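You operate a simulated robot arm through the tools that you are given. There is no shell and no other tool. Be economical: measure what you need, move in short steps, check, and stop when the job is done.

You are at the controls of a simulated two-armed robot. One attempt, no reset.

TASK
Vent and stop the pump, then put away the funnel at tap 1.
Fine: vent till the gauge is under 20, switch off, shut the vent again; it goes in the drawer under the stirrer, shut after.
Where things are to end (x, y in the base frame): funnel within 6 cm of [52, 9].

It is judged by the outcome, as a careful person would: the job done as asked, and still so three seconds after it is handed in. It fails if anything else is knocked over, pushed out of place, dropped, spilled or broken.

THE ROBOT
Two 7-joint arms with fingered hands on one trunk, on a base that drives. Base frame: it is fixed to the floor where the robot stands at the start and does not move with it; the origin is under the middle of the robot, x ahead of it, y to its left, z up. Units: cm, rad, N and s.
The left shoulder is at the start at [9.9, 12.8, 108.6], the right one opposite. Places, roughly: blue pump [70, -20, 90]; left filter tap [70, 20, 90]; middle filter tap [60, 10, 90]; n4 drawer [60, 0, 70]; pump switch [70, -20, 100]; right filter tap [60, 0, 90]; stirrer dial [40, -10, 90]; stirrer drawer [60, 10, 70]; vent tap [70, -20, 100]. Payload 5 kg a hand.
Tool frame (each hand has its own): the origin (TCP) lies between the finger pads and is the grasp point; the fingertips stand 3.7 cm ahead of it; z points along the fingers, y is the line along which they close. Largest opening 12.4 cm; the body of the gripper starts 4.3 cm behind the TCP. The gripper is a hand of 3 fingers: y runs from the thumb to the fingers, the wrist lies at [-2.1, -11.6, -20.3] in the tool frame, and closing takes about 1.5 s.
Orientation is that of the tool frame in the base frame, as a unit quaternion [w, x, y, z]. With the fingers straight down and the wrist toward the robot, the tool's x, y and z point along [0, 1, 0], [1, 0, 0] and [0, 0, -1] of the base frame.

THE INTERFACE
- The arms move only by the tool step_arm. It takes "left_series", "right_series" or both (then of equal length, played together; a hand with none holds still); each is a list of rows, each a list of 7 numbers: the turn, a rotation vector about the base's x, y, z in rad, then the shift along the base's x, y, z in cm, then the closure, from 0 (fully open) to 1 (shut). In form: [[wx, wy, wz, dx, dy, dz, gripper], ...]. A call has 1 to 12 rows; each row shifts and turns the commanded pose from where the row before left it. A row lasts 0.2 s, in which the tool goes at most 5 cm and 0.15 rad; a call with a longer step from one row to the next is refused whole, and so is a gripper value outside its range. A pose out of reach is approached as far as the arm can. The call stops where the force on the tool passes 80 N (or 10 N more than at its start, if that is more) or the arm is blocked; 0.2 s more then pass. The fingers move at their own pace (about 4.5 cm/s each) and stop on an object; they squeeze with about 29 N. The grip force told is the motor's: it shows also when the fingers shut on nothing. Time passes only in rows, and 0.2 s behind the last, so rows that do not move let the fingers close. It gives the time, the measured TCP pose, the force on the tool (base axes), the opening and the grip force at its end, in the units of the frame above (readings bear some noise), with the torque about the TCP (base axes, N m) and any sound that the robot's microphone picked up.
- Cameras (640 x 400 px; columns grow to the right, rows downward): "scene" is now at [25.99, 1.72, 124.67]; the picture's right is [0.24, -0.97, 0.00], its down [-0.61, -0.15, -0.77] and it looks along [0.75, 0.19, -0.63] (base axes); focal length 214 px, centre (320, 200). "left" rides on the left gripper at [-7.2, -10.4, -15.4] in its tool frame; the picture's right is [-0.83, -0.26, 0.49], its down [0.51, -0.72, 0.47] and it looks along [0.23, 0.64, 0.73] (tool axes); focal length 243 px, centre (320, 200). "right" rides on the right gripper at [7.2, -10.4, -15.4] in its tool frame; the picture's right is [-0.83, 0.26, -0.49], its down [-0.51, -0.72, 0.47] and it looks along [-0.23, 0.64, 0.73] (tool axes); focal length 243 px, centre (320, 200). There is no depth. A picture from a camera that has moved, and an enlarged one, comes with that camera's place and axes in the base frame and with its lens. The place of the scene camera against the robot may be out by one fixed shift of up to 1.2 cm in any direction.
- camera(camera): a new picture of that camera. No time passes.
- move_column(by): slides the trunk up (or, below 0, down) by that many cm; the arms and the scene camera ride with it, the base frame stays. It gives what a move gives, with no picture.
- roll_base(legs): drives the robot by 1 to 6 legs, each [ahead, left, turn to the left] in cm, cm and rad, along the robot's own axes; the way and the turn of a leg run together, so that a leg with both is an arc; at most 150 cm and 3.142 rad a leg. The arms and the cameras ride along, it lands a little off, and it stops where it bumps. It gives what a move gives.
- grasp_type(shape, hand): the hand has 3 fingers and takes this shape, open, in about a second: jaw (thumb against the fingers, like two jaws); tri (thumb and two fingers); tip (a fingertip pinch); poke (one finger out to press); point (the index stretched); flat (the hand flat); cup (the hand cupped); fist (a fist). The gripper value then closes the fingers along that shape, each until it touches; the sizes above hold for jaw. It gives what a move gives, with no picture.
- aim_head(pan, tilt): turns the head with the scene camera to pan (to the left, within 1.396 rad either way) and tilt (down, from -0.506 to 1.204), counted from straight ahead of the robot. It gives what a move gives.
- close_up(camera, box): a new picture of the part [left, top, right, bottom] of that camera's present view, enlarged. No time passes.
- close_job(): hands the job in; it is judged then, once.

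Go step by step. Nothing tells you exact positions but the pictures and the camera data: compare them with the known pose of the tool, close in by small moves and look again before you grip or let go. The budget is 120 turns and 100 pictures, counting those below and the enlarged ones. Unless the task says otherwise, let go and move clear before handing in.

The tools are called after "Request:" by a JSON object that holds its "op" and its "data". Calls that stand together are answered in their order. step_arm: Moves the arms, as the interface text tells. Its arguments: {"type":"object","properties":{"left_series":{"type":"array","items":{"type":"array","items":{"type":"number"}}},"right_series":{"type":"array","items":{"type":"array","items":{"type":"number"}}}},"required":[]} The other tools are called the same way: move_column (by) slides the trunk up or down; grasp_type (shape, hand) gives the hand a shape; roll_base (legs) drives the base; aim_head (pan, tilt) turns the head that bears the scene camera; camera (camera) takes a picture; close_up (camera, box) takes an enlarged picture of a part of a camera's view; close_job () hands the job in.

At the start:

```text
t: 0.0
left_position: [61.24, 25.23, 132.3]
left_tool_rot: [0.0, 0.707, 0.707, 0.0]
left_wrist_force: [0.0, 0.6, -0.7]
left_torque: [0.01, 0.03, 0.0]
left_finger_gap: 12.35
left_grip_force: 0.1
left_shape: jaw
right_position: [48.52, -15.25, 114.97]
right_tool_rot: [0.0, 0.707, 0.707, 0.0]
right_wrist_force: [0.1, 1.1, 0.0]
right_torque: [-0.03, 0.02, -0.01]
right_finger_gap: 12.35
right_grip_force: 0.1
right_shape: jaw
trunk travel left (down, up): [-27.5, 28.8]
robot x, y, heading: [0.08, 0.3, 0.009]
head pan, tilt: [0.244, 0.686]
```

scene: 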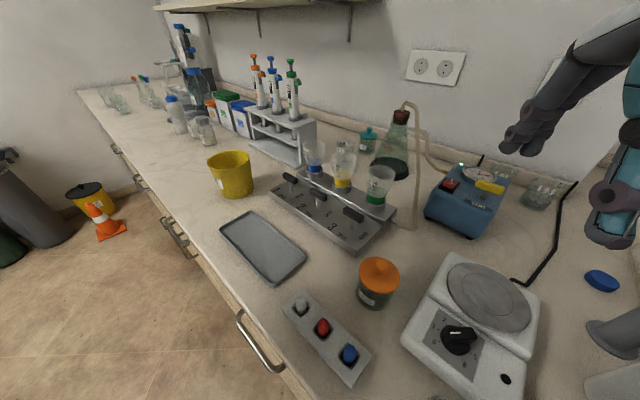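
right: 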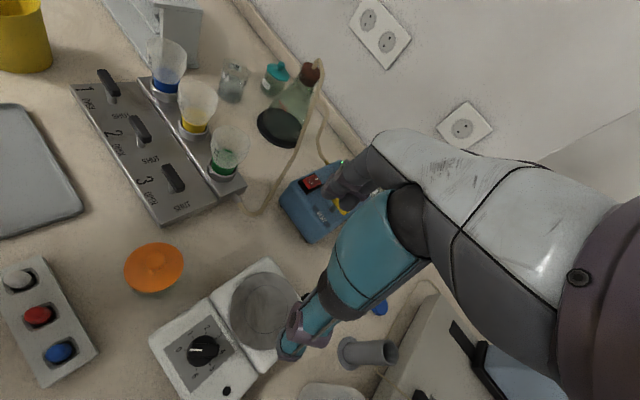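
left: 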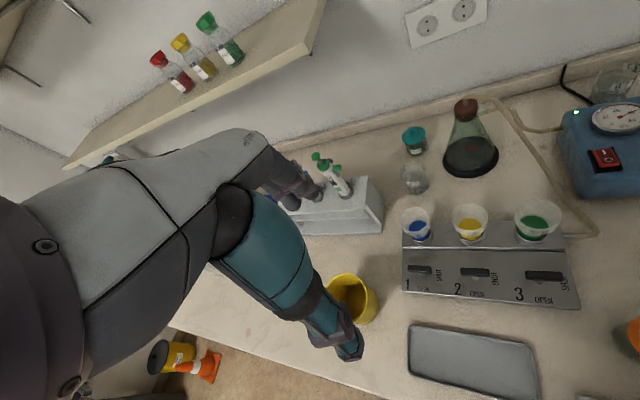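

I see the blue pump with its gauge, red switch and yellow vent tap, and the filter rack with three funnels (tap 1 holds the blue one). I'll enlarge these and look for the drawers.

Request:
{"op": "close_up", "data": {"camera": "scene", "box": [410, 140, 530, 250]}}

Request:
{"op": "close_up", "data": {"camera": "scene", "box": [260, 120, 420, 260]}}

Request:
{"op": "close_up", "data": {"camera": "left", "box": [390, 180, 590, 310]}}

Request:
{"op": "close_up", "data": {"camera": "left", "box": [540, 90, 640, 210]}}

```text
3.64 times, centred on (470, 195) of scene
camera zoom: at [25.99, 1.72, 124.67], right [0.24, -0.97, 0.0], down [-0.61, -0.15, -0.77], along [0.75, 0.19, -0.63], focal length 780 px, centre (-226, 218)
```

zoom: 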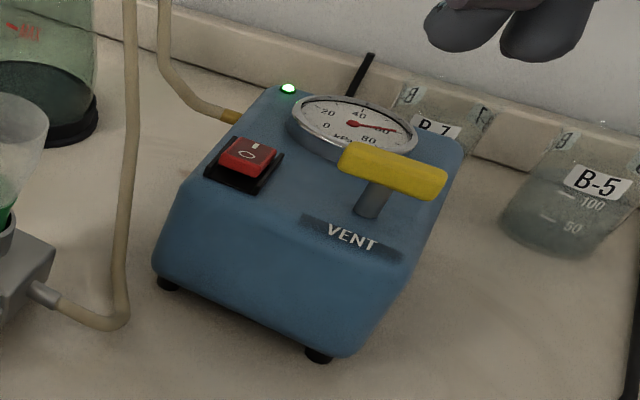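

```text
2.86 times, centred on (340, 190) of scene
camera zoom: at [25.99, 1.72, 124.67], right [0.24, -0.97, 0.0], down [-0.61, -0.15, -0.77], along [0.75, 0.19, -0.63], focal length 613 px, centre (263, 229)
```

zoom: 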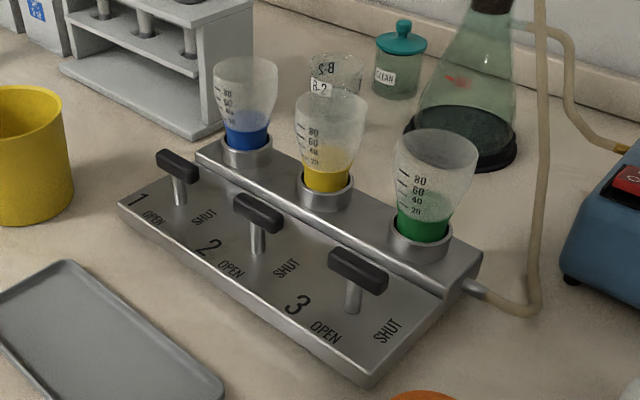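

```text
3.08 times, centred on (490, 245) of left
camera zoom: at [50.8, 17.95, 147.51], right [-0.26, -0.83, -0.49], down [-0.72, 0.51, -0.47], along [0.64, 0.23, -0.73], focal length 746 px, centre (-203, 62)
```

zoom: 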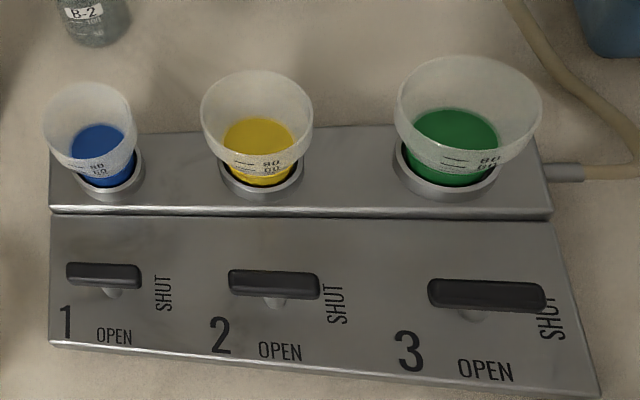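

```text
3.33 times, centred on (590, 150) of left
camera zoom: at [50.8, 17.95, 147.51], right [-0.26, -0.83, -0.49], down [-0.72, 0.51, -0.47], along [0.64, 0.23, -0.73], focal length 809 px, centre (-580, 367)
```

zoom: 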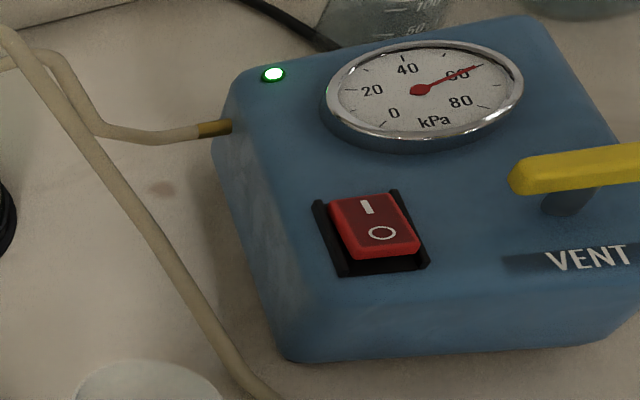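

The pump runs at about 60 kPa and the counter sits at an angle to the robot. I look down at the drawer fronts.

Request:
{"op": "aim_head", "data": {"pan": 0.4, "tilt": 1.2}}

Request:
{"op": "camera", "data": {"camera": "scene"}}

```text
t: 0.9
left_position: [61.19, 25.3, 132.23]
left_tool_rot: [0.001, 0.707, 0.707, 0.001]
left_wrist_force: [-0.4, -0.3, -0.6]
left_torque: [0.03, -0.04, 0.04]
left_finger_gap: 12.38
left_grip_force: 0.1
left_shape: jaw
right_position: [48.55, -15.32, 115.02]
right_tool_rot: [0.0, 0.706, 0.708, 0.0]
right_wrist_force: [0.4, 0.1, -1.0]
right_torque: [0.0, -0.05, -0.01]
right_finger_gap: 12.4
right_grip_force: 0.0
right_shape: jaw
trunk travel left (down, up): [-27.5, 28.8]
robot x, y, heading: [0.0, 0.03, 0.0]
head pan, tilt: [0.4, 1.201]
```

```text
92 pictures are left
camera scene: at [22.85, 1.84, 120.96], right [0.39, -0.92, 0.0], down [-0.86, -0.36, -0.36], along [0.33, 0.14, -0.93], focal length 214 px, centre (320, 200)
```

scene: 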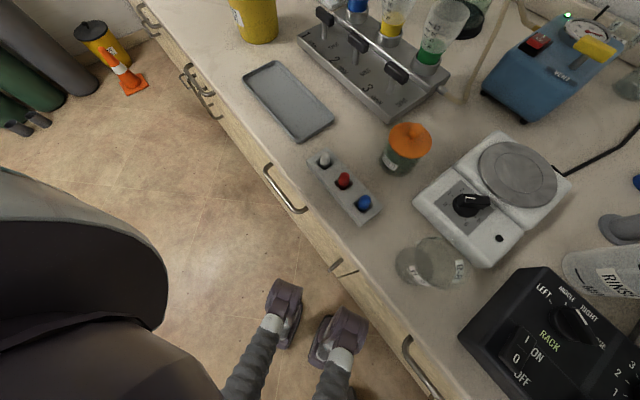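

The wooden drawer fronts lie along the angled counter edge. I'll do the pump first; aim the head back at it and zoom on the vent handle.

Request:
{"op": "aim_head", "data": {"pan": -0.3, "tilt": 0.55}}

Request:
{"op": "step_arm", "data": {"left_series": [[0, 0, 0, -2, -4, 0, 0], [0, 0, 0, -2, -4, 0, 0], [0, 0, 0, 0, -3, 0, 0]]}}

Request:
{"op": "close_up", "data": {"camera": "scene", "box": [260, 120, 400, 220]}}

Request:
{"op": "camera", "data": {"camera": "left"}}

```text
t: 2.0
left_position: [61.18, 25.21, 132.23]
left_tool_rot: [0.0, 0.706, 0.708, 0.0]
left_wrist_force: [0.8, 0.4, 0.1]
left_torque: [0.03, 0.02, 0.0]
left_finger_gap: 12.37
left_grip_force: 0.3
left_shape: jaw
right_position: [48.48, -15.42, 115.0]
right_tool_rot: [0.0, 0.707, 0.707, -0.001]
right_wrist_force: [-0.4, 0.1, -0.5]
right_torque: [0.01, 0.01, 0.01]
right_finger_gap: 12.35
right_grip_force: 0.0
right_shape: jaw
trunk travel left (down, up): [-27.5, 28.8]
robot x, y, heading: [-0.05, -0.34, 0.001]
head pan, tilt: [-0.3, 0.55]
```

```text
t: 2.8
left_position: [57.27, 14.03, 132.3]
left_tool_rot: [0.001, 0.707, 0.707, 0.0]
left_wrist_force: [0.1, 0.3, -0.1]
left_torque: [0.06, 0.03, 0.01]
left_finger_gap: 12.37
left_grip_force: 0.0
left_shape: jaw
right_position: [48.52, -15.48, 114.85]
right_tool_rot: [-0.001, 0.707, 0.707, 0.0]
right_wrist_force: [0.4, 0.1, 0.5]
right_torque: [-0.02, 0.02, 0.02]
right_finger_gap: 12.35
right_grip_force: 0.0
right_shape: jaw
trunk travel left (down, up): [-27.5, 28.8]
robot x, y, heading: [-0.01, 0.2, -0.002]
head pan, tilt: [-0.3, 0.55]
```

```text
4.00 times, centred on (330, 170) of scene
camera zoom: at [26.36, -3.11, 125.84], right [-0.3, -0.96, 0.0], down [-0.5, 0.16, -0.85], along [0.81, -0.25, -0.52], focal length 858 px, centre (280, 320)
```

zoom: 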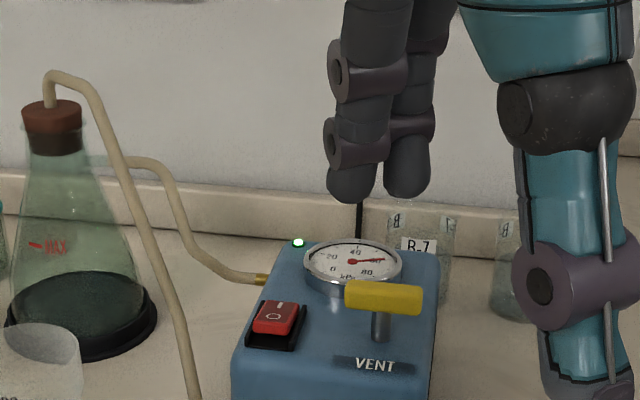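

```text
90 pictures are left
camera left: at [46.91, 6.79, 147.55], right [-0.26, -0.83, -0.49], down [-0.72, 0.51, -0.47], along [0.64, 0.23, -0.73], focal length 243 px, centre (320, 200)
```

left: 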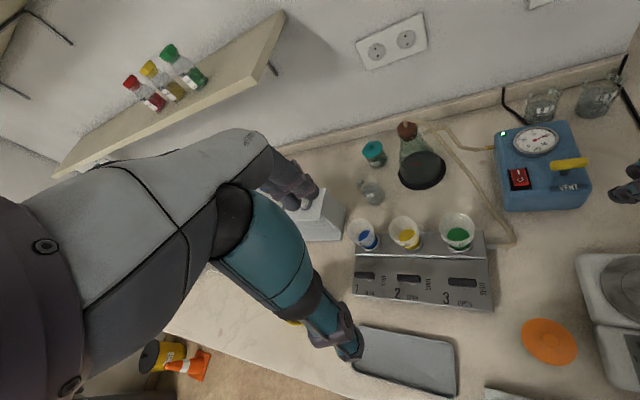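

The vent handle is about [67.2, -22.3, 99.3], lying along the pump front; the switch is about [69.3, -15.9, 98.3]. I bring the right hand above the vent handle, part closed and turned square to it.

Request:
{"op": "step_arm", "data": {"right_series": [[0, 0, -0.076, 3.6, -1.4, 0, 0.3], [0, 0, -0.076, 3.6, -1.4, 0, 0.5], [0, 0, -0.076, 3.6, -1.4, 0, 0.6], [0, 0, -0.076, 3.6, -1.3, -1, 0.6], [0, 0, -0.076, 3.8, -1.3, -2, 0.6], [0, 0, 0, 0, 0, 0, 0.6], [0, 0, 0, 0, 0, 0, 0.6]]}}

Request:
{"op": "close_up", "data": {"camera": "left", "box": [480, 90, 640, 230]}}

Request:
{"op": "camera", "data": {"camera": "right"}}

Request:
{"op": "close_up", "data": {"camera": "scene", "box": [260, 100, 420, 230]}}

```text
t: 4.4
left_position: [57.2, 14.34, 132.28]
left_tool_rot: [0.0, 0.707, 0.707, 0.001]
left_wrist_force: [0.9, 0.4, 0.4]
left_torque: [0.04, 0.02, 0.04]
left_finger_gap: 12.36
left_grip_force: 0.0
left_shape: jaw
right_position: [66.79, -22.2, 111.98]
right_tool_rot: [-0.001, 0.828, 0.56, 0.0]
right_wrist_force: [-0.2, 0.2, 0.8]
right_torque: [-0.01, 0.05, -0.02]
right_finger_gap: 5.0
right_grip_force: 0.1
right_shape: jaw
trunk travel left (down, up): [-27.5, 28.8]
robot x, y, heading: [-0.12, 0.12, -0.0]
head pan, tilt: [-0.3, 0.55]
```

```text
2.86 times, centred on (560, 160) of left
camera zoom: at [46.78, 6.96, 147.61], right [-0.26, -0.83, -0.49], down [-0.72, 0.51, -0.47], along [0.64, 0.23, -0.73], focal length 693 px, centre (-366, 314)
```

zoom: 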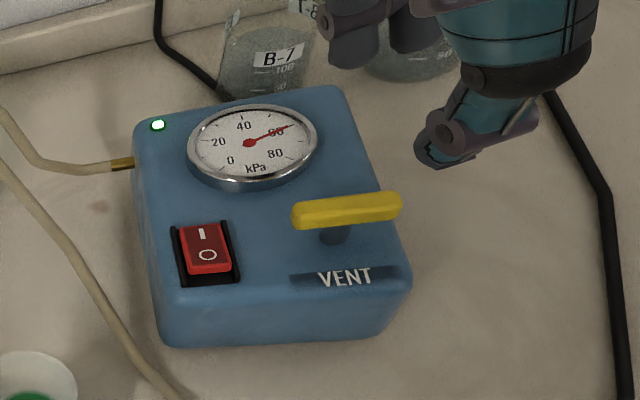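

```text
88 pictures are left
camera right: at [59.64, -11.72, 127.41], right [-0.07, -0.87, 0.49], down [-0.86, -0.2, -0.47], along [0.51, -0.45, -0.73], focal length 243 px, centre (320, 200)
```

right: 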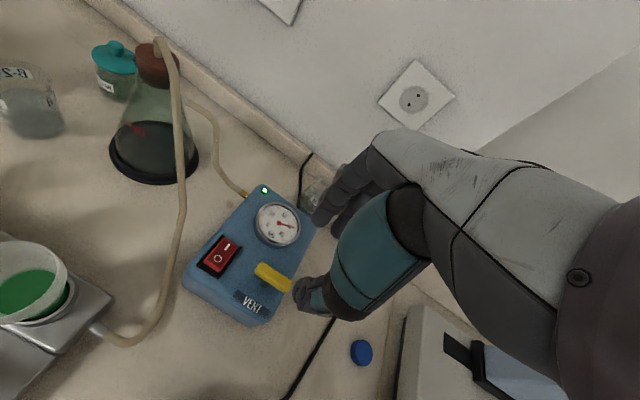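

```text
3.08 times, centred on (340, 165) of scene
camera zoom: at [26.25, -3.0, 125.87], right [-0.3, -0.96, 0.0], down [-0.5, 0.15, -0.85], along [0.81, -0.25, -0.52], focal length 660 px, centre (258, 308)
```

zoom: 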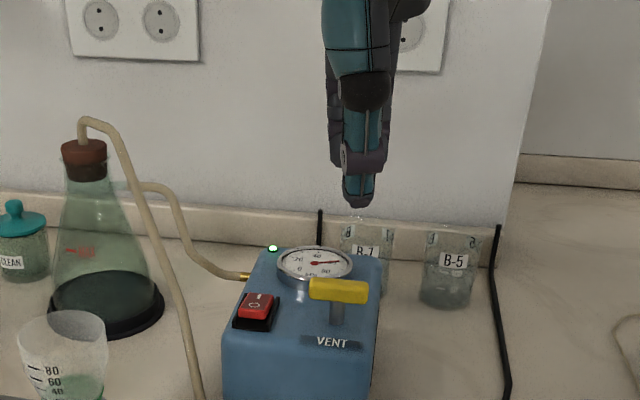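

The estimate agrees across cameras: handle at [66.9, -22.1, 99.2], pump top 96, gauge rim about 97. I lower so the tips stop near 98, then look.

Request:
{"op": "step_arm", "data": {"right_series": [[0, 0, -0.05, 0.1, 0.1, -3, 0.6], [0, 0, 0, 0, 0, -3, 0.6], [0, 0, 0, 0, 0, -2.5, 0.6], [0, 0, 0, 0, 0, -1.0, 0.6], [0, 0, 0, 0, 0, 0, 0.6]]}}

Request:
{"op": "close_up", "data": {"camera": "left", "box": [480, 90, 640, 230]}}

Request:
{"op": "close_up", "data": {"camera": "right", "box": [180, 170, 340, 340]}}

```text
t: 5.6
left_position: [57.23, 14.23, 132.34]
left_tool_rot: [0.002, 0.707, 0.707, 0.001]
left_wrist_force: [0.1, -0.5, 0.4]
left_torque: [0.03, -0.01, 0.01]
left_finger_gap: 12.35
left_grip_force: 0.1
left_shape: jaw
right_position: [66.75, -22.23, 102.43]
right_tool_rot: [0.0, 0.842, 0.54, 0.0]
right_wrist_force: [-0.2, -0.6, 0.4]
right_torque: [0.0, -0.01, -0.02]
right_finger_gap: 4.99
right_grip_force: 0.0
right_shape: jaw
trunk travel left (down, up): [-27.5, 28.8]
robot x, y, heading: [0.01, 0.15, 0.002]
head pan, tilt: [-0.3, 0.55]
```

```text
2.86 times, centred on (560, 160) of left
camera zoom: at [46.79, 6.95, 147.6], right [-0.26, -0.83, -0.49], down [-0.72, 0.51, -0.47], along [0.64, 0.23, -0.73], focal length 693 px, centre (-366, 314)
```

zoom: 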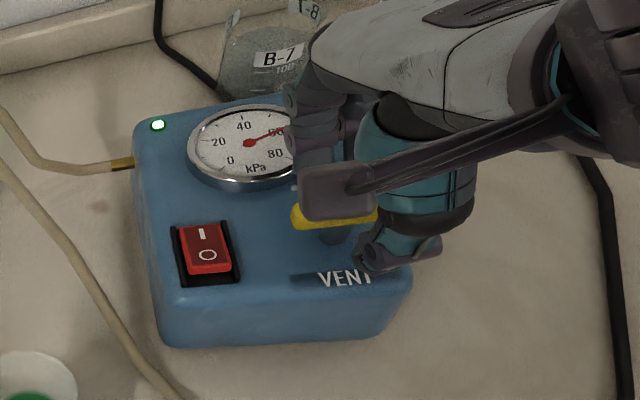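

```text
2.35 times, centred on (260, 255) of right
camera zoom: at [60.25, -11.28, 117.87], right [-0.11, -0.86, 0.49], down [-0.87, -0.16, -0.47], along [0.49, -0.48, -0.73], focal length 571 px, centre (461, 71)
```

zoom: 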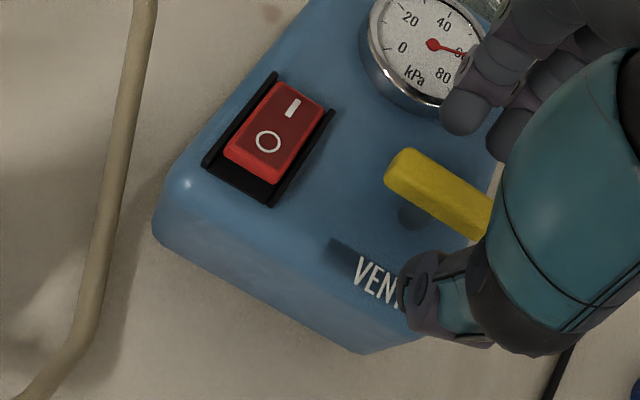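

The fingers straddle the handle. I go down a little and close.

Request:
{"op": "step_arm", "data": {"right_series": [[0, 0, 0, 0, 0, -0.7, 0.7], [0, 0, 0, 0, 0, 0, 0.85], [0, 0, 0, 0, 0, 0, 1], [0, 0, 0, 0, 0, 0, 1], [0, 0, 0, 0, 0, 0, 1], [0, 0, 0, 0, 0, 0, 1]]}}

Request:
{"op": "close_up", "data": {"camera": "right", "box": [180, 170, 340, 340]}}

```text
t: 7.0
left_position: [57.32, 14.25, 132.3]
left_tool_rot: [-0.001, 0.707, 0.707, 0.0]
left_wrist_force: [-0.2, 0.5, -0.5]
left_torque: [0.0, -0.01, 0.01]
left_finger_gap: 12.37
left_grip_force: 0.0
left_shape: jaw
right_position: [66.76, -22.16, 101.78]
right_tool_rot: [0.001, 0.841, 0.541, 0.0]
right_wrist_force: [-1.0, 1.5, -2.9]
right_torque: [0.0, 0.05, -0.02]
right_finger_gap: 0.94
right_grip_force: 29.2
right_shape: jaw
trunk travel left (down, up): [-27.5, 28.8]
robot x, y, heading: [-0.3, -0.05, 0.003]
head pan, tilt: [-0.3, 0.55]
```

```text
2.35 times, centred on (260, 255) of right
camera zoom: at [60.26, -11.28, 117.17], right [-0.11, -0.86, 0.49], down [-0.87, -0.16, -0.47], along [0.49, -0.48, -0.73], focal length 571 px, centre (461, 71)
```

zoom: 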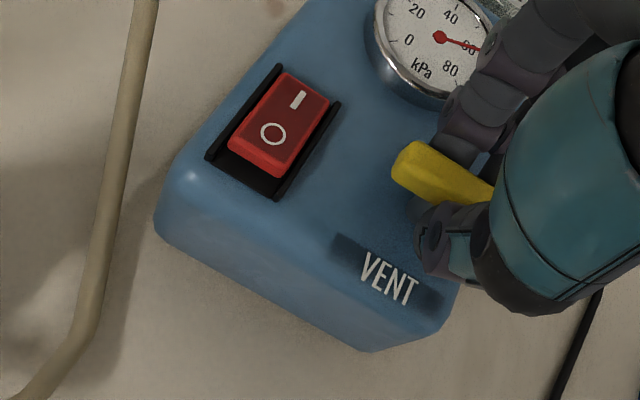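

The handle is held (0.94 cm). I try a turn to the left (counter-clockwise) and watch torque and gauge.

Request:
{"op": "step_arm", "data": {"right_series": [[0, 0, 0.1, 0, 0, 0, 1], [0, 0, 0.1, 0, 0, 0, 1], [0, 0, 0.1, 0, 0, 0, 1]]}}

Request:
{"op": "close_up", "data": {"camera": "left", "box": [480, 90, 640, 230]}}

```text
t: 7.8
left_position: [57.43, 14.23, 132.21]
left_tool_rot: [0.0, 0.707, 0.707, 0.0]
left_wrist_force: [0.2, -0.3, -0.1]
left_torque: [0.03, 0.0, 0.01]
left_finger_gap: 12.36
left_grip_force: 0.2
left_shape: jaw
right_position: [66.84, -22.11, 101.67]
right_tool_rot: [0.0, 0.751, 0.661, 0.0]
right_wrist_force: [4.0, 1.8, -2.4]
right_torque: [0.04, -0.18, -0.04]
right_finger_gap: 0.88
right_grip_force: 29.2
right_shape: jaw
trunk travel left (down, up): [-27.5, 28.8]
robot x, y, heading: [0.39, -0.17, -0.0]
head pan, tilt: [-0.3, 0.55]
```

```text
2.86 times, centred on (560, 160) of left
camera zoom: at [46.91, 6.94, 147.57], right [-0.26, -0.83, -0.49], down [-0.72, 0.51, -0.47], along [0.64, 0.23, -0.73], focal length 693 px, centre (-366, 314)
```

zoom: 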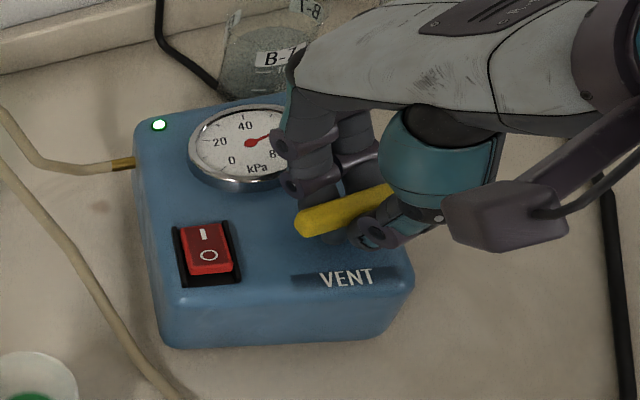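

It turns freely that way. I continue the turn.

Request:
{"op": "step_arm", "data": {"right_series": [[0, 0, 0.13, 0, 0, 0, 1], [0, 0, 0.13, 0, 0, 0, 1], [0, 0, 0.13, 0, 0, 0, 1], [0, 0, 0.13, 0, 0, 0, 1], [0, 0, 0.13, 0, 0, 0, 1], [0, 0, 0.13, 0, 0, 0, 1]]}}

Request:
{"op": "close_up", "data": {"camera": "left", "box": [480, 90, 640, 230]}}

```text
t: 9.4
left_position: [55.39, 15.59, 133.13]
left_tool_rot: [0.012, 0.711, 0.703, -0.001]
left_wrist_force: [2.4, -0.2, 0.0]
left_torque: [0.0, 0.19, -0.02]
left_finger_gap: 12.39
left_grip_force: 0.1
left_shape: jaw
right_position: [65.32, -19.65, 106.63]
right_tool_rot: [0.048, 0.431, 0.901, -0.017]
right_wrist_force: [0.7, -0.9, 0.1]
right_torque: [0.07, 0.12, 0.01]
right_finger_gap: 0.7
right_grip_force: 29.1
right_shape: jaw
trunk travel left (down, up): [-27.5, 28.8]
robot x, y, heading: [-0.35, -0.08, -0.01]
head pan, tilt: [-0.3, 0.55]
stopped in row 6 (right hand): the arm was blocked; the commanded pose is now the measured one
```

```text
2.86 times, centred on (560, 160) of left
camera zoom: at [44.54, 8.67, 148.3], right [-0.26, -0.84, -0.48], down [-0.71, 0.51, -0.49], along [0.66, 0.21, -0.72], focal length 693 px, centre (-366, 314)
```

zoom: 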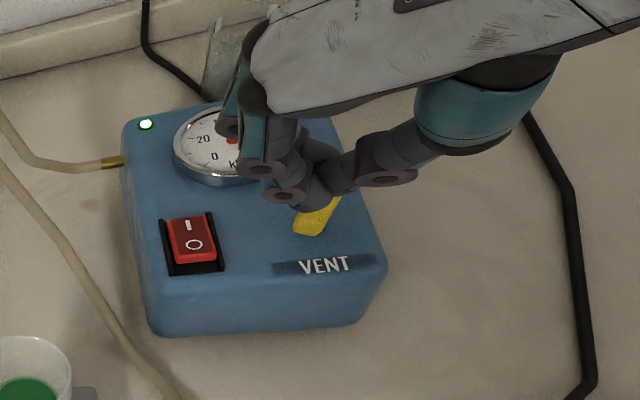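

The hand slipped up off the handle and the arm was blocked. I'll look around before moving further.

Request:
{"op": "camera", "data": {"camera": "scene"}}

Request:
{"op": "camera", "data": {"camera": "right"}}

Request:
{"op": "camera", "data": {"camera": "left"}}

```text
81 pictures are left
camera scene: at [24.23, -1.43, 126.47], right [-0.31, -0.95, 0.01], down [-0.48, 0.14, -0.86], along [0.82, -0.27, -0.51], focal length 214 px, centre (320, 200)
```

scene: 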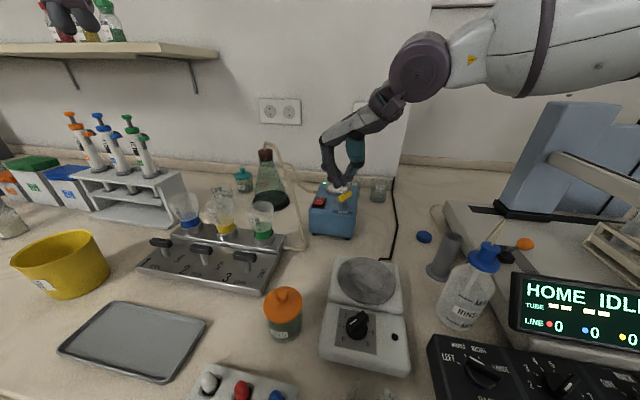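

```text
80 pictures are left
camera right: at [51.49, -19.49, 121.09], right [0.69, -0.45, 0.58], down [-0.21, -0.88, -0.43], along [0.7, 0.17, -0.7], focal length 243 px, centre (320, 200)
```

right: 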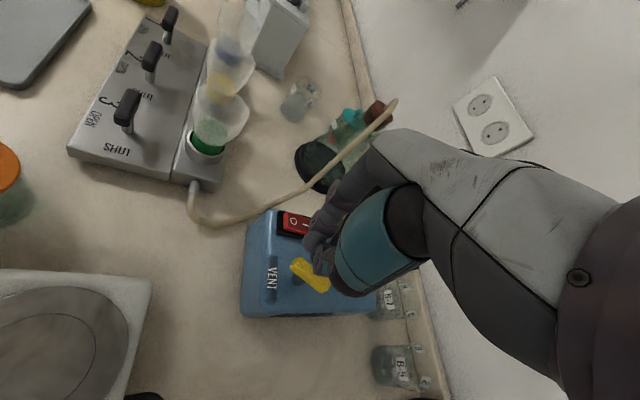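

```text
79 pictures are left
camera left: at [44.54, 8.67, 148.3], right [-0.26, -0.84, -0.48], down [-0.71, 0.51, -0.49], along [0.66, 0.21, -0.72], focal length 243 px, centre (320, 200)
```

left: 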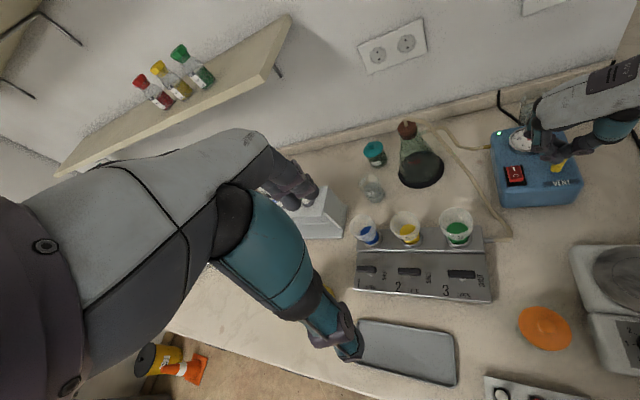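

The handle turned some way and the hand slipped off above it. I lift and unwind the wrist, then check the gauge.

Request:
{"op": "step_arm", "data": {"right_series": [[0, 0, -0.05, 0, 0, 1.5, 0.9], [0, 0, -0.12, -1, 0, 1.5, 0.8], [0, 0, -0.12, -2, -0.5, 1, 0.6], [0, 0, -0.12, -3, -1, 0, 0.6], [0, 0, -0.12, -3, -1, 0, 0.6], [0, 0, 0, 0, 0, 0, 0.6]]}}

Request:
{"op": "camera", "data": {"camera": "scene"}}

Request:
{"op": "close_up", "data": {"camera": "left", "box": [480, 90, 640, 230]}}

```text
t: 10.8
left_position: [57.31, 13.69, 132.37]
left_tool_rot: [0.0, 0.708, 0.706, 0.0]
left_wrist_force: [-0.1, 0.4, -0.4]
left_torque: [-0.05, 0.02, -0.02]
left_finger_gap: 12.4
left_grip_force: 0.0
left_shape: jaw
right_position: [57.78, -24.24, 107.55]
right_tool_rot: [0.018, 0.658, 0.753, -0.013]
right_wrist_force: [-1.2, -0.3, 1.3]
right_torque: [0.03, 0.01, 0.01]
right_finger_gap: 4.92
right_grip_force: 0.0
right_shape: jaw
trunk travel left (down, up): [-27.5, 28.8]
robot x, y, heading: [0.13, -0.14, -0.003]
head pan, tilt: [-0.3, 0.55]
```

```text
78 pictures are left
camera scene: at [26.16, -3.32, 125.86], right [-0.3, -0.95, 0.0], down [-0.5, 0.16, -0.85], along [0.81, -0.26, -0.52], focal length 214 px, centre (320, 200)
```

scene: 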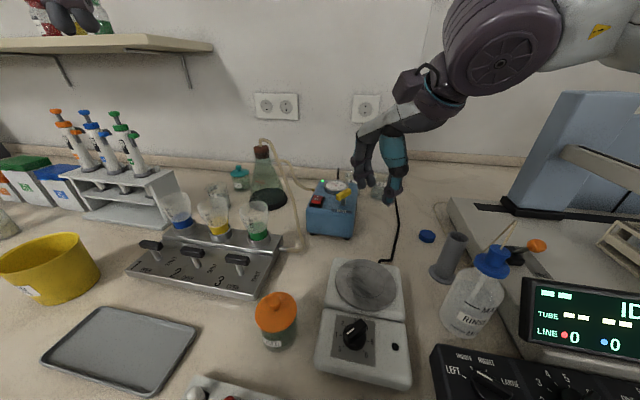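

```text
2.86 times, centred on (560, 160) of left
camera zoom: at [46.76, 6.53, 147.57], right [-0.26, -0.83, -0.49], down [-0.72, 0.51, -0.47], along [0.64, 0.23, -0.73], focal length 693 px, centre (-366, 314)
```

zoom: 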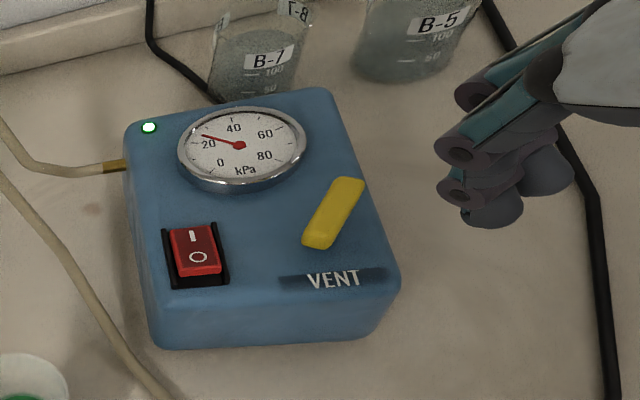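

The robot came back to rest with nothing displaced; the vent is about half open and the gauge reads about 22. I wait a moment and read again.

Request:
{"op": "step_arm", "data": {"right_series": [[0, 0, 0, 0, 0, 0, 0.6], [0, 0, 0, 0, 0, 0, 0.6], [0, 0, 0, 0, 0, 0, 0.6], [0, 0, 0, 0, 0, 0, 0.6], [0, 0, 0, 0, 0, 0, 0.6], [0, 0, 0, 0, 0, 0, 0.6], [0, 0, 0, 0, 0, 0, 0.6], [0, 0, 0, 0, 0, 0, 0.6]]}}

Request:
{"op": "close_up", "data": {"camera": "left", "box": [500, 100, 600, 190]}}

```text
t: 12.6
left_position: [57.26, 13.78, 132.41]
left_tool_rot: [0.0, 0.708, 0.706, 0.0]
left_wrist_force: [0.3, 0.2, -0.2]
left_torque: [0.0, 0.05, -0.04]
left_finger_gap: 12.4
left_grip_force: 0.2
left_shape: jaw
right_position: [57.7, -24.13, 107.57]
right_tool_rot: [0.019, 0.656, 0.754, -0.012]
right_wrist_force: [0.5, 0.3, 0.7]
right_torque: [0.0, -0.02, 0.02]
right_finger_gap: 4.92
right_grip_force: 0.0
right_shape: jaw
trunk travel left (down, up): [-27.5, 28.8]
robot x, y, heading: [-0.14, -0.03, -0.008]
head pan, tilt: [-0.3, 0.55]
```

```text
4.44 times, centred on (550, 145) of left
camera zoom: at [46.76, 6.57, 147.58], right [-0.26, -0.83, -0.49], down [-0.72, 0.51, -0.47], along [0.64, 0.23, -0.73], focal length 1078 px, centre (-702, 444)
```

zoom: 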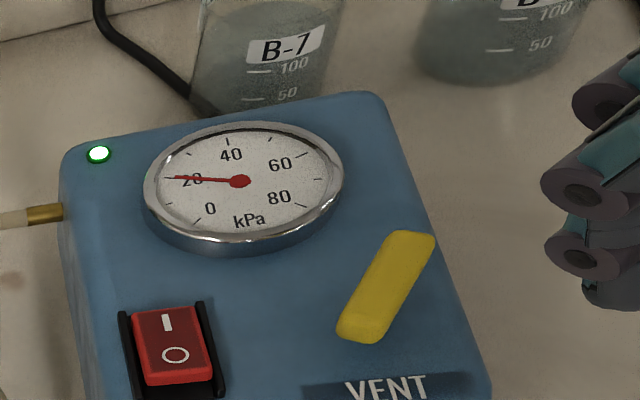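

It reads almost exactly 20 and is still falling with the vent open. Meanwhile I shape the right hand to poke for the switch's O end at about [68.8, -15.5, 98.3].

Request:
{"op": "grasp_type", "data": {"shape": "poke", "hand": "right"}}

Request:
{"op": "step_arm", "data": {"right_series": [[0, 0, -0.06, 2, 2, 3, 0], [0, 0, -0.06, 2, 2, 1, 0], [0, 0, 0, 3, 2, 0, 0], [0, 0, 0, 2, 2, 0, 0], [0, 0, 0, 0, 0, 0, 0]]}}

Request:
{"op": "camera", "data": {"camera": "left"}}

Request:
{"op": "camera", "data": {"camera": "right"}}

```text
t: 13.5
left_position: [57.24, 13.82, 132.27]
left_tool_rot: [0.001, 0.708, 0.706, 0.0]
left_wrist_force: [0.0, -0.1, 0.1]
left_torque: [0.04, -0.02, 0.01]
left_finger_gap: 12.4
left_grip_force: 0.1
left_shape: jaw
right_position: [57.74, -24.15, 107.65]
right_tool_rot: [0.018, 0.656, 0.754, -0.012]
right_wrist_force: [0.4, -0.1, 0.0]
right_torque: [0.02, -0.04, 0.02]
right_finger_gap: 0.01
right_grip_force: 0.0
right_shape: poke
trunk travel left (down, up): [-27.5, 28.8]
robot x, y, heading: [0.03, -0.54, -0.007]
head pan, tilt: [-0.3, 0.55]
```

```text
t: 14.7
left_position: [57.13, 13.66, 132.3]
left_tool_rot: [0.001, 0.708, 0.706, 0.0]
left_wrist_force: [0.9, -0.4, 0.9]
left_torque: [0.03, -0.01, -0.01]
left_finger_gap: 12.4
left_grip_force: 0.0
left_shape: jaw
right_position: [66.77, -16.05, 111.61]
right_tool_rot: [0.017, 0.701, 0.713, -0.014]
right_wrist_force: [-0.1, -0.1, 0.6]
right_torque: [0.03, -0.05, -0.02]
right_finger_gap: 0.0
right_grip_force: 0.1
right_shape: poke
trunk travel left (down, up): [-27.5, 28.8]
robot x, y, heading: [-0.35, -0.13, -0.005]
head pan, tilt: [-0.3, 0.55]
```

```text
75 pictures are left
camera left: at [46.66, 6.48, 147.62], right [-0.26, -0.83, -0.49], down [-0.72, 0.51, -0.47], along [0.64, 0.23, -0.73], focal length 243 px, centre (320, 200)
```

left: 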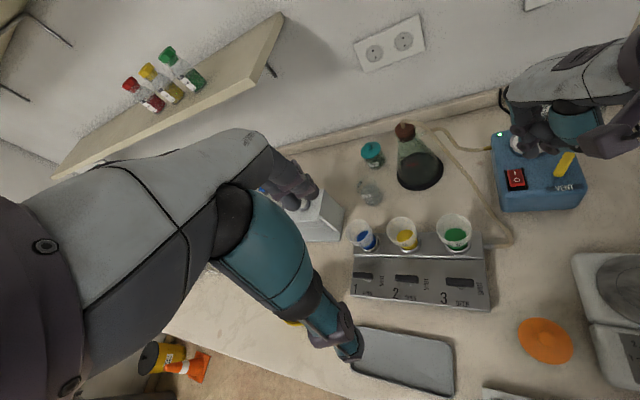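

```text
74 pictures are left
camera right: at [56.07, -8.4, 126.66], right [0.27, -0.8, 0.53], down [-0.71, -0.54, -0.45], along [0.65, -0.25, -0.72], focal length 243 px, centre (320, 200)
```

right: 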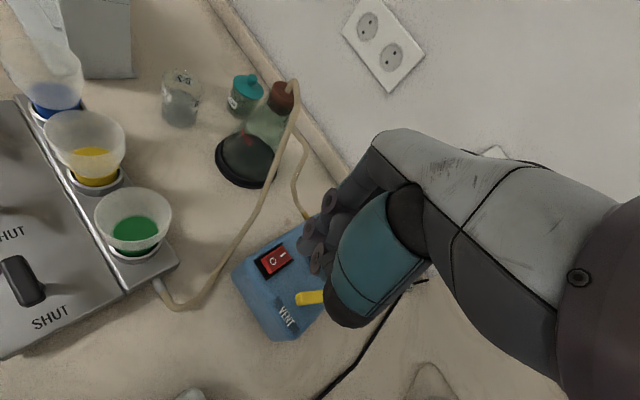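

I need to see which finger is out and where its tip is.

Request:
{"op": "close_up", "data": {"camera": "right", "box": [220, 170, 400, 340]}}

Request:
{"op": "close_up", "data": {"camera": "left", "box": [480, 70, 640, 220]}}

Request:
{"op": "close_up", "data": {"camera": "scene", "box": [260, 100, 420, 250]}}

```text
2.35 times, centred on (310, 255) of right
camera zoom: at [56.07, -8.4, 126.66], right [0.27, -0.8, 0.53], down [-0.71, -0.54, -0.45], along [0.65, -0.25, -0.72], focal length 571 px, centre (344, 71)
```

zoom: 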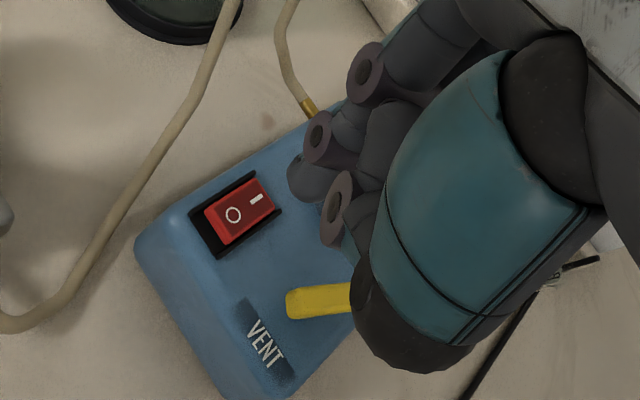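

```text
2.67 times, centred on (560, 145) of left
camera zoom: at [46.66, 6.48, 147.62], right [-0.26, -0.83, -0.49], down [-0.72, 0.51, -0.47], along [0.64, 0.23, -0.73], focal length 647 px, centre (-320, 347)
```

zoom: 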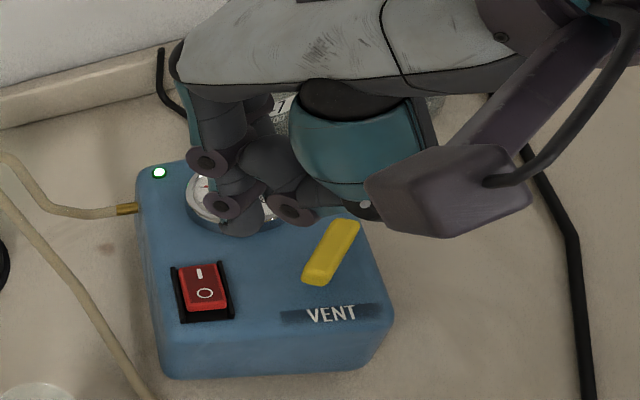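

```text
2.67 times, centred on (340, 175) of scene
camera zoom: at [26.08, -3.36, 125.88], right [-0.3, -0.95, 0.0], down [-0.5, 0.16, -0.85], along [0.81, -0.26, -0.52], focal length 572 px, centre (267, 267)
```

zoom: 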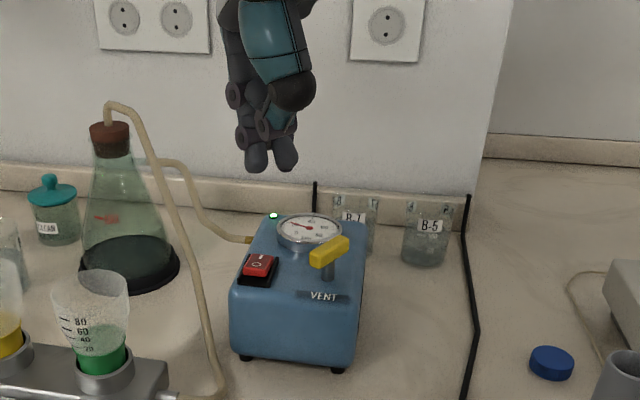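

Two fingertips look equally extended; I try closing along the poke shape to see what remains out.

Request:
{"op": "step_arm", "data": {"right_series": [[0, 0, 0, 0, 0, 0, 0.5], [0, 0, 0, 0, 0, 0, 1], [0, 0, 0, 0, 0, 0, 1], [0, 0, 0, 0, 0, 0, 1], [0, 0, 0, 0, 0, 0, 1]]}}

Request:
{"op": "close_up", "data": {"camera": "scene", "box": [290, 90, 390, 200]}}

Request:
{"op": "close_up", "data": {"camera": "right", "box": [270, 170, 370, 280]}}

```text
t: 15.9
left_position: [57.22, 13.76, 132.33]
left_tool_rot: [0.001, 0.709, 0.706, 0.001]
left_wrist_force: [-0.1, -0.9, 0.0]
left_torque: [0.03, 0.0, 0.02]
left_finger_gap: 12.4
left_grip_force: 0.1
left_shape: jaw
right_position: [66.79, -16.1, 111.48]
right_tool_rot: [0.017, 0.701, 0.713, -0.014]
right_wrist_force: [0.6, 0.0, 0.5]
right_torque: [0.04, -0.02, 0.0]
right_finger_gap: 0.0
right_grip_force: 0.0
right_shape: poke
trunk travel left (down, up): [-27.5, 28.8]
robot x, y, heading: [-0.35, -0.22, -0.004]
head pan, tilt: [-0.3, 0.55]
```

```text
3.64 times, centred on (340, 145) of scene
camera zoom: at [26.16, -3.3, 125.87], right [-0.3, -0.95, 0.0], down [-0.5, 0.16, -0.85], along [0.81, -0.26, -0.52], focal length 780 px, centre (247, 400)
```

zoom: 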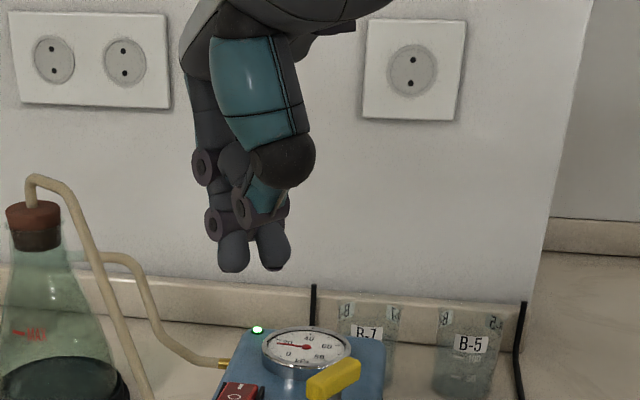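

```text
3.64 times, centred on (320, 225) of right
camera zoom: at [56.14, -8.37, 126.62], right [0.27, -0.8, 0.53], down [-0.71, -0.54, -0.45], along [0.65, -0.25, -0.72], focal length 882 px, centre (320, 109)
```

zoom: 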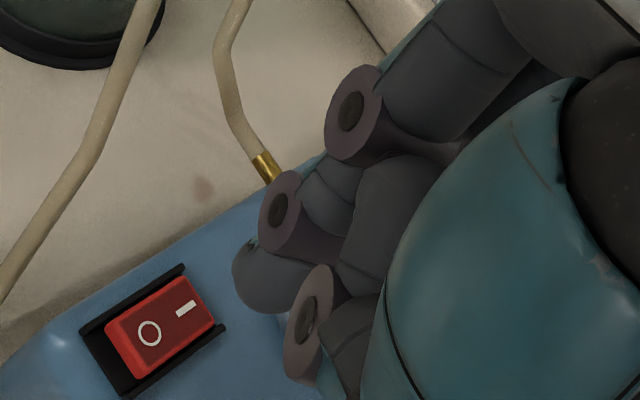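

The poke tip is hard to locate, so I switch to the jaw shape, closed, whose tips lie a known 3.7 cm ahead of the TCP.

Request:
{"op": "grasp_type", "data": {"shape": "jaw", "hand": "right"}}

Request:
{"op": "step_arm", "data": {"right_series": [[0, 0, -0.05, 0, 0, 0, 0.5], [0, 0, -0.1, 0, 0, 0, 1], [0, 0, -0.1, 0, 0, 0, 1], [0, 0, -0.1, 0, 0, 0, 1], [0, 0, 0, 0, 0, 0, 1], [0, 0, 0, 0, 0, 0, 1], [0, 0, 0, 0, 0, 0, 1], [0, 0, 0, 0, 0, 0, 1], [0, 0, 0, 0, 0, 0, 1]]}}

Request:
{"op": "close_up", "data": {"camera": "scene", "box": [290, 90, 390, 200]}}

Request:
{"op": "close_up", "data": {"camera": "right", "box": [240, 170, 370, 310]}}

```text
t: 16.8
left_position: [57.17, 13.69, 132.19]
left_tool_rot: [0.0, 0.708, 0.706, 0.0]
left_wrist_force: [0.3, 0.8, -0.7]
left_torque: [0.03, 0.01, -0.01]
left_finger_gap: 12.4
left_grip_force: 0.1
left_shape: jaw
right_position: [66.84, -15.96, 111.61]
right_tool_rot: [0.017, 0.701, 0.713, -0.013]
right_wrist_force: [-0.5, 0.3, 1.8]
right_torque: [0.01, 0.03, 0.01]
right_finger_gap: 12.4
right_grip_force: 0.0
right_shape: jaw
trunk travel left (down, up): [-27.5, 28.8]
robot x, y, heading: [0.15, -0.12, -0.006]
head pan, tilt: [-0.3, 0.55]
```

```text
t: 18.8
left_position: [57.23, 13.85, 132.13]
left_tool_rot: [-0.001, 0.708, 0.706, 0.0]
left_wrist_force: [-0.6, -0.7, -0.6]
left_torque: [0.0, -0.01, 0.01]
left_finger_gap: 12.37
left_grip_force: 0.1
left_shape: jaw
right_position: [66.8, -16.03, 111.71]
right_tool_rot: [0.015, 0.814, 0.581, -0.016]
right_wrist_force: [0.2, -0.1, 0.1]
right_torque: [0.03, 0.02, -0.01]
right_finger_gap: 0.0
right_grip_force: 28.9
right_shape: jaw
trunk travel left (down, up): [-27.5, 28.8]
robot x, y, heading: [0.09, -0.37, -0.002]
head pan, tilt: [-0.3, 0.55]
```

```text
3.64 times, centred on (340, 145) of scene
camera zoom: at [26.17, -3.3, 125.86], right [-0.3, -0.95, 0.0], down [-0.5, 0.16, -0.85], along [0.81, -0.26, -0.52], focal length 780 px, centre (247, 400)
```

zoom: 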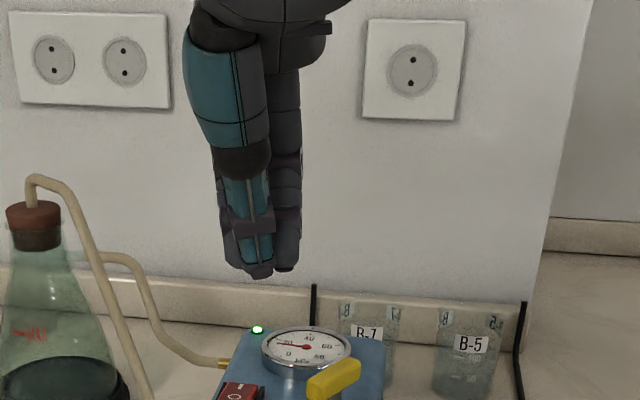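

```text
2.86 times, centred on (305, 240) of right
camera zoom: at [59.41, -5.24, 126.64], right [-0.02, -0.85, 0.53], down [-0.85, -0.26, -0.45], along [0.52, -0.46, -0.72], focal length 693 px, centre (363, 86)
```

zoom: 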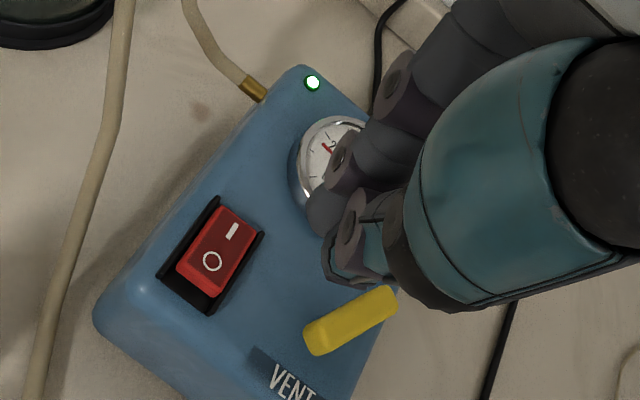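

With the zoom centre handled properly, the closed tips sit at about [66.6, -15.9, 108], as expected. I move over the O end and lower to just above it.

Request:
{"op": "step_arm", "data": {"right_series": [[0, 0, 0, 1.3, 0.4, -2, 1], [0, 0, 0, 0.2, 0, -3, 1], [0, 0, 0, 0, 0, -3, 1], [0, 0, 0, 0, 0, -0.6, 1], [0, 0, 0, 0, 0, 0, 1]]}}

Request:
{"op": "close_up", "data": {"camera": "right", "box": [240, 170, 370, 310]}}

Request:
{"op": "close_up", "data": {"camera": "left", "box": [480, 90, 620, 220]}}

```text
t: 20.0
left_position: [57.28, 13.82, 132.32]
left_tool_rot: [0.001, 0.708, 0.706, 0.0]
left_wrist_force: [-0.6, -0.5, 0.0]
left_torque: [-0.02, -0.01, 0.04]
left_finger_gap: 12.38
left_grip_force: 0.1
left_shape: jaw
right_position: [68.3, -15.75, 102.94]
right_tool_rot: [0.014, 0.814, 0.581, -0.016]
right_wrist_force: [-0.6, -0.5, 0.4]
right_torque: [0.02, 0.0, 0.01]
right_finger_gap: 0.0
right_grip_force: 29.2
right_shape: jaw
trunk travel left (down, up): [-27.5, 28.8]
robot x, y, heading: [-0.16, -0.0, -0.006]
head pan, tilt: [-0.3, 0.55]
```

```text
2.86 times, centred on (305, 240) of right
camera zoom: at [60.86, -4.82, 118.01], right [-0.02, -0.85, 0.53], down [-0.85, -0.26, -0.45], along [0.52, -0.46, -0.72], focal length 693 px, centre (363, 86)
```

zoom: 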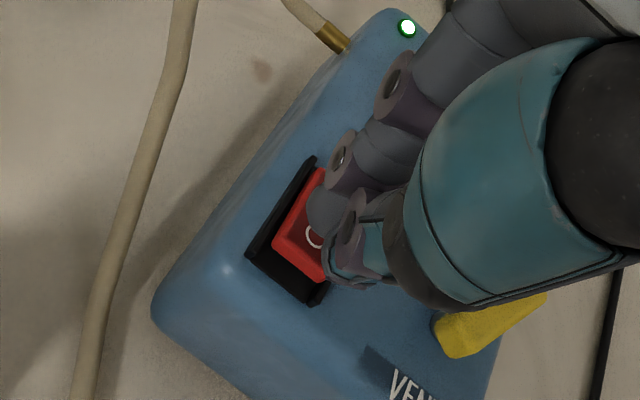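

```text
3.08 times, centred on (550, 155) of left
camera zoom: at [46.73, 6.56, 147.59], right [-0.26, -0.83, -0.49], down [-0.72, 0.51, -0.47], along [0.64, 0.23, -0.73], focal length 746 px, centre (-388, 338)
```

zoom: 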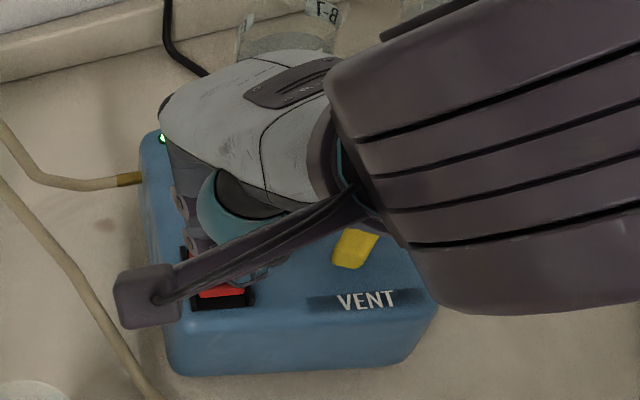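

Before pressing I must confirm the gauge is under 20.

Request:
{"op": "close_up", "data": {"camera": "scene", "box": [300, 160, 380, 220]}}

```text
6.67 times, centred on (340, 190) of scene
camera zoom: at [26.14, -3.29, 125.87], right [-0.3, -0.95, 0.0], down [-0.5, 0.16, -0.85], along [0.81, -0.26, -0.52], focal length 1430 px, centre (187, 267)
```

zoom: 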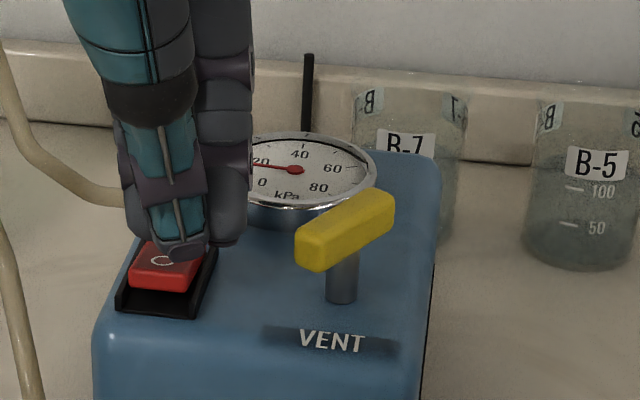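

The needle sits right at about 20, so the half-open vent isn't enough. I'll push the near end of the vent lever further open with the closed fingertips (towards -y), then read again.

Request:
{"op": "step_arm", "data": {"right_series": [[0, 0, 0, 0, 0, 2.5, 1], [0, 0, 0, -1.6, 0.6, 0, 1], [0, 0, 0, -1.0, 0.3, 0, 1], [0, 0, 0, 0, 0, -2.5, 1], [0, 0, 0, 0, 0, -1.5, 1], [0, 0, 0, 0, 0, 0, 1]]}}

Request:
{"op": "close_up", "data": {"camera": "scene", "box": [300, 160, 380, 220]}}

Request:
{"op": "close_up", "data": {"camera": "right", "box": [240, 170, 370, 310]}}

```text
t: 21.4
left_position: [57.14, 13.79, 132.32]
left_tool_rot: [0.0, 0.708, 0.706, 0.0]
left_wrist_force: [0.3, 0.1, -0.7]
left_torque: [-0.01, -0.01, 0.01]
left_finger_gap: 12.41
left_grip_force: 0.1
left_shape: jaw
right_position: [65.7, -14.85, 101.54]
right_tool_rot: [0.015, 0.814, 0.581, -0.017]
right_wrist_force: [0.4, -0.4, 0.9]
right_torque: [0.02, -0.01, -0.02]
right_finger_gap: 0.0
right_grip_force: 29.2
right_shape: jaw
trunk travel left (down, up): [-27.5, 28.8]
robot x, y, heading: [0.27, -0.21, -0.009]
head pan, tilt: [-0.3, 0.55]
```

```text
6.67 times, centred on (340, 190) of scene
camera zoom: at [26.1, -3.29, 125.88], right [-0.3, -0.95, 0.0], down [-0.5, 0.16, -0.85], along [0.81, -0.26, -0.52], focal length 1430 px, centre (187, 267)
```

zoom: 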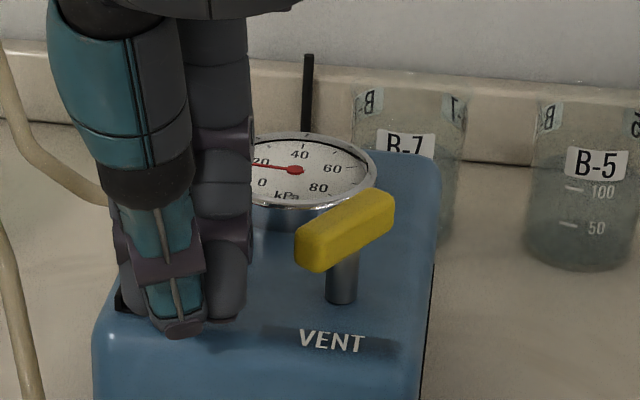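

```text
2.86 times, centred on (305, 240) of right
camera zoom: at [58.29, -3.92, 116.58], right [-0.02, -0.85, 0.53], down [-0.85, -0.26, -0.45], along [0.52, -0.46, -0.72], focal length 693 px, centre (363, 86)
```

zoom: 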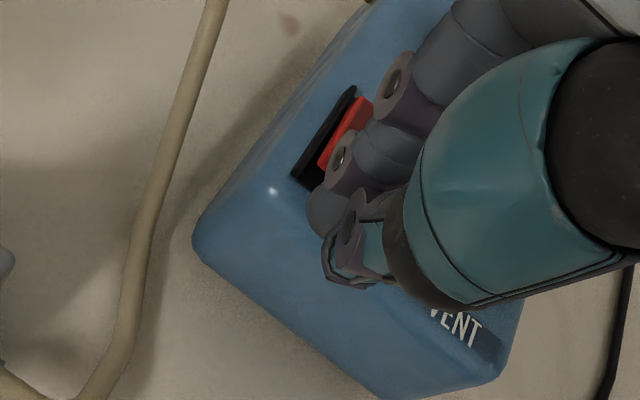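

The tips are at handle height, about 2 cm left of the lever's near end. I sweep towards -y.

Request:
{"op": "step_arm", "data": {"right_series": [[0, 0, 0, 0, -0.9, 0, 1], [0, 0, 0, 0, -0.9, 0, 1], [0, 0, 0, 0, -0.7, 0, 1], [0, 0, 0, 0, -0.7, 0, 1], [0, 0, 0, 0, -0.5, 0, 1]]}}

Request:
{"op": "close_up", "data": {"camera": "scene", "box": [300, 160, 380, 220]}}

```text
t: 22.6
left_position: [57.31, 14.35, 132.14]
left_tool_rot: [0.001, 0.708, 0.706, -0.001]
left_wrist_force: [-0.3, 0.2, -0.4]
left_torque: [0.01, -0.04, 0.02]
left_finger_gap: 12.4
left_grip_force: 0.1
left_shape: jaw
right_position: [65.92, -17.84, 101.53]
right_tool_rot: [0.016, 0.813, 0.582, -0.017]
right_wrist_force: [4.1, 33.8, -4.5]
right_torque: [0.91, -0.15, -0.11]
right_finger_gap: 0.02
right_grip_force: 29.0
right_shape: jaw
trunk travel left (down, up): [-27.5, 28.8]
robot x, y, heading: [0.09, -0.33, -0.007]
head pan, tilt: [-0.3, 0.55]
```

```text
6.67 times, centred on (340, 190) of scene
camera zoom: at [26.25, -2.73, 125.85], right [-0.3, -0.95, 0.0], down [-0.5, 0.15, -0.85], along [0.81, -0.26, -0.52], focal length 1430 px, centre (187, 267)
```

zoom: 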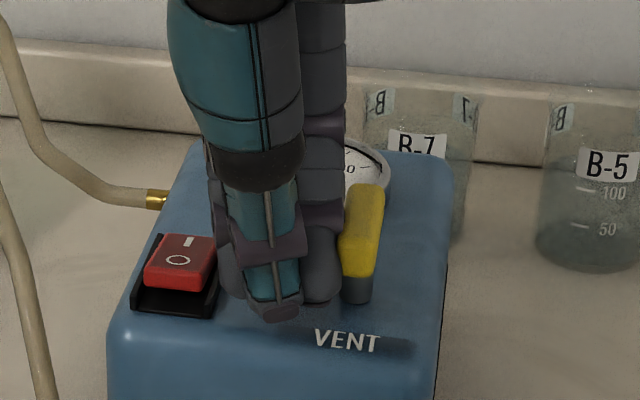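

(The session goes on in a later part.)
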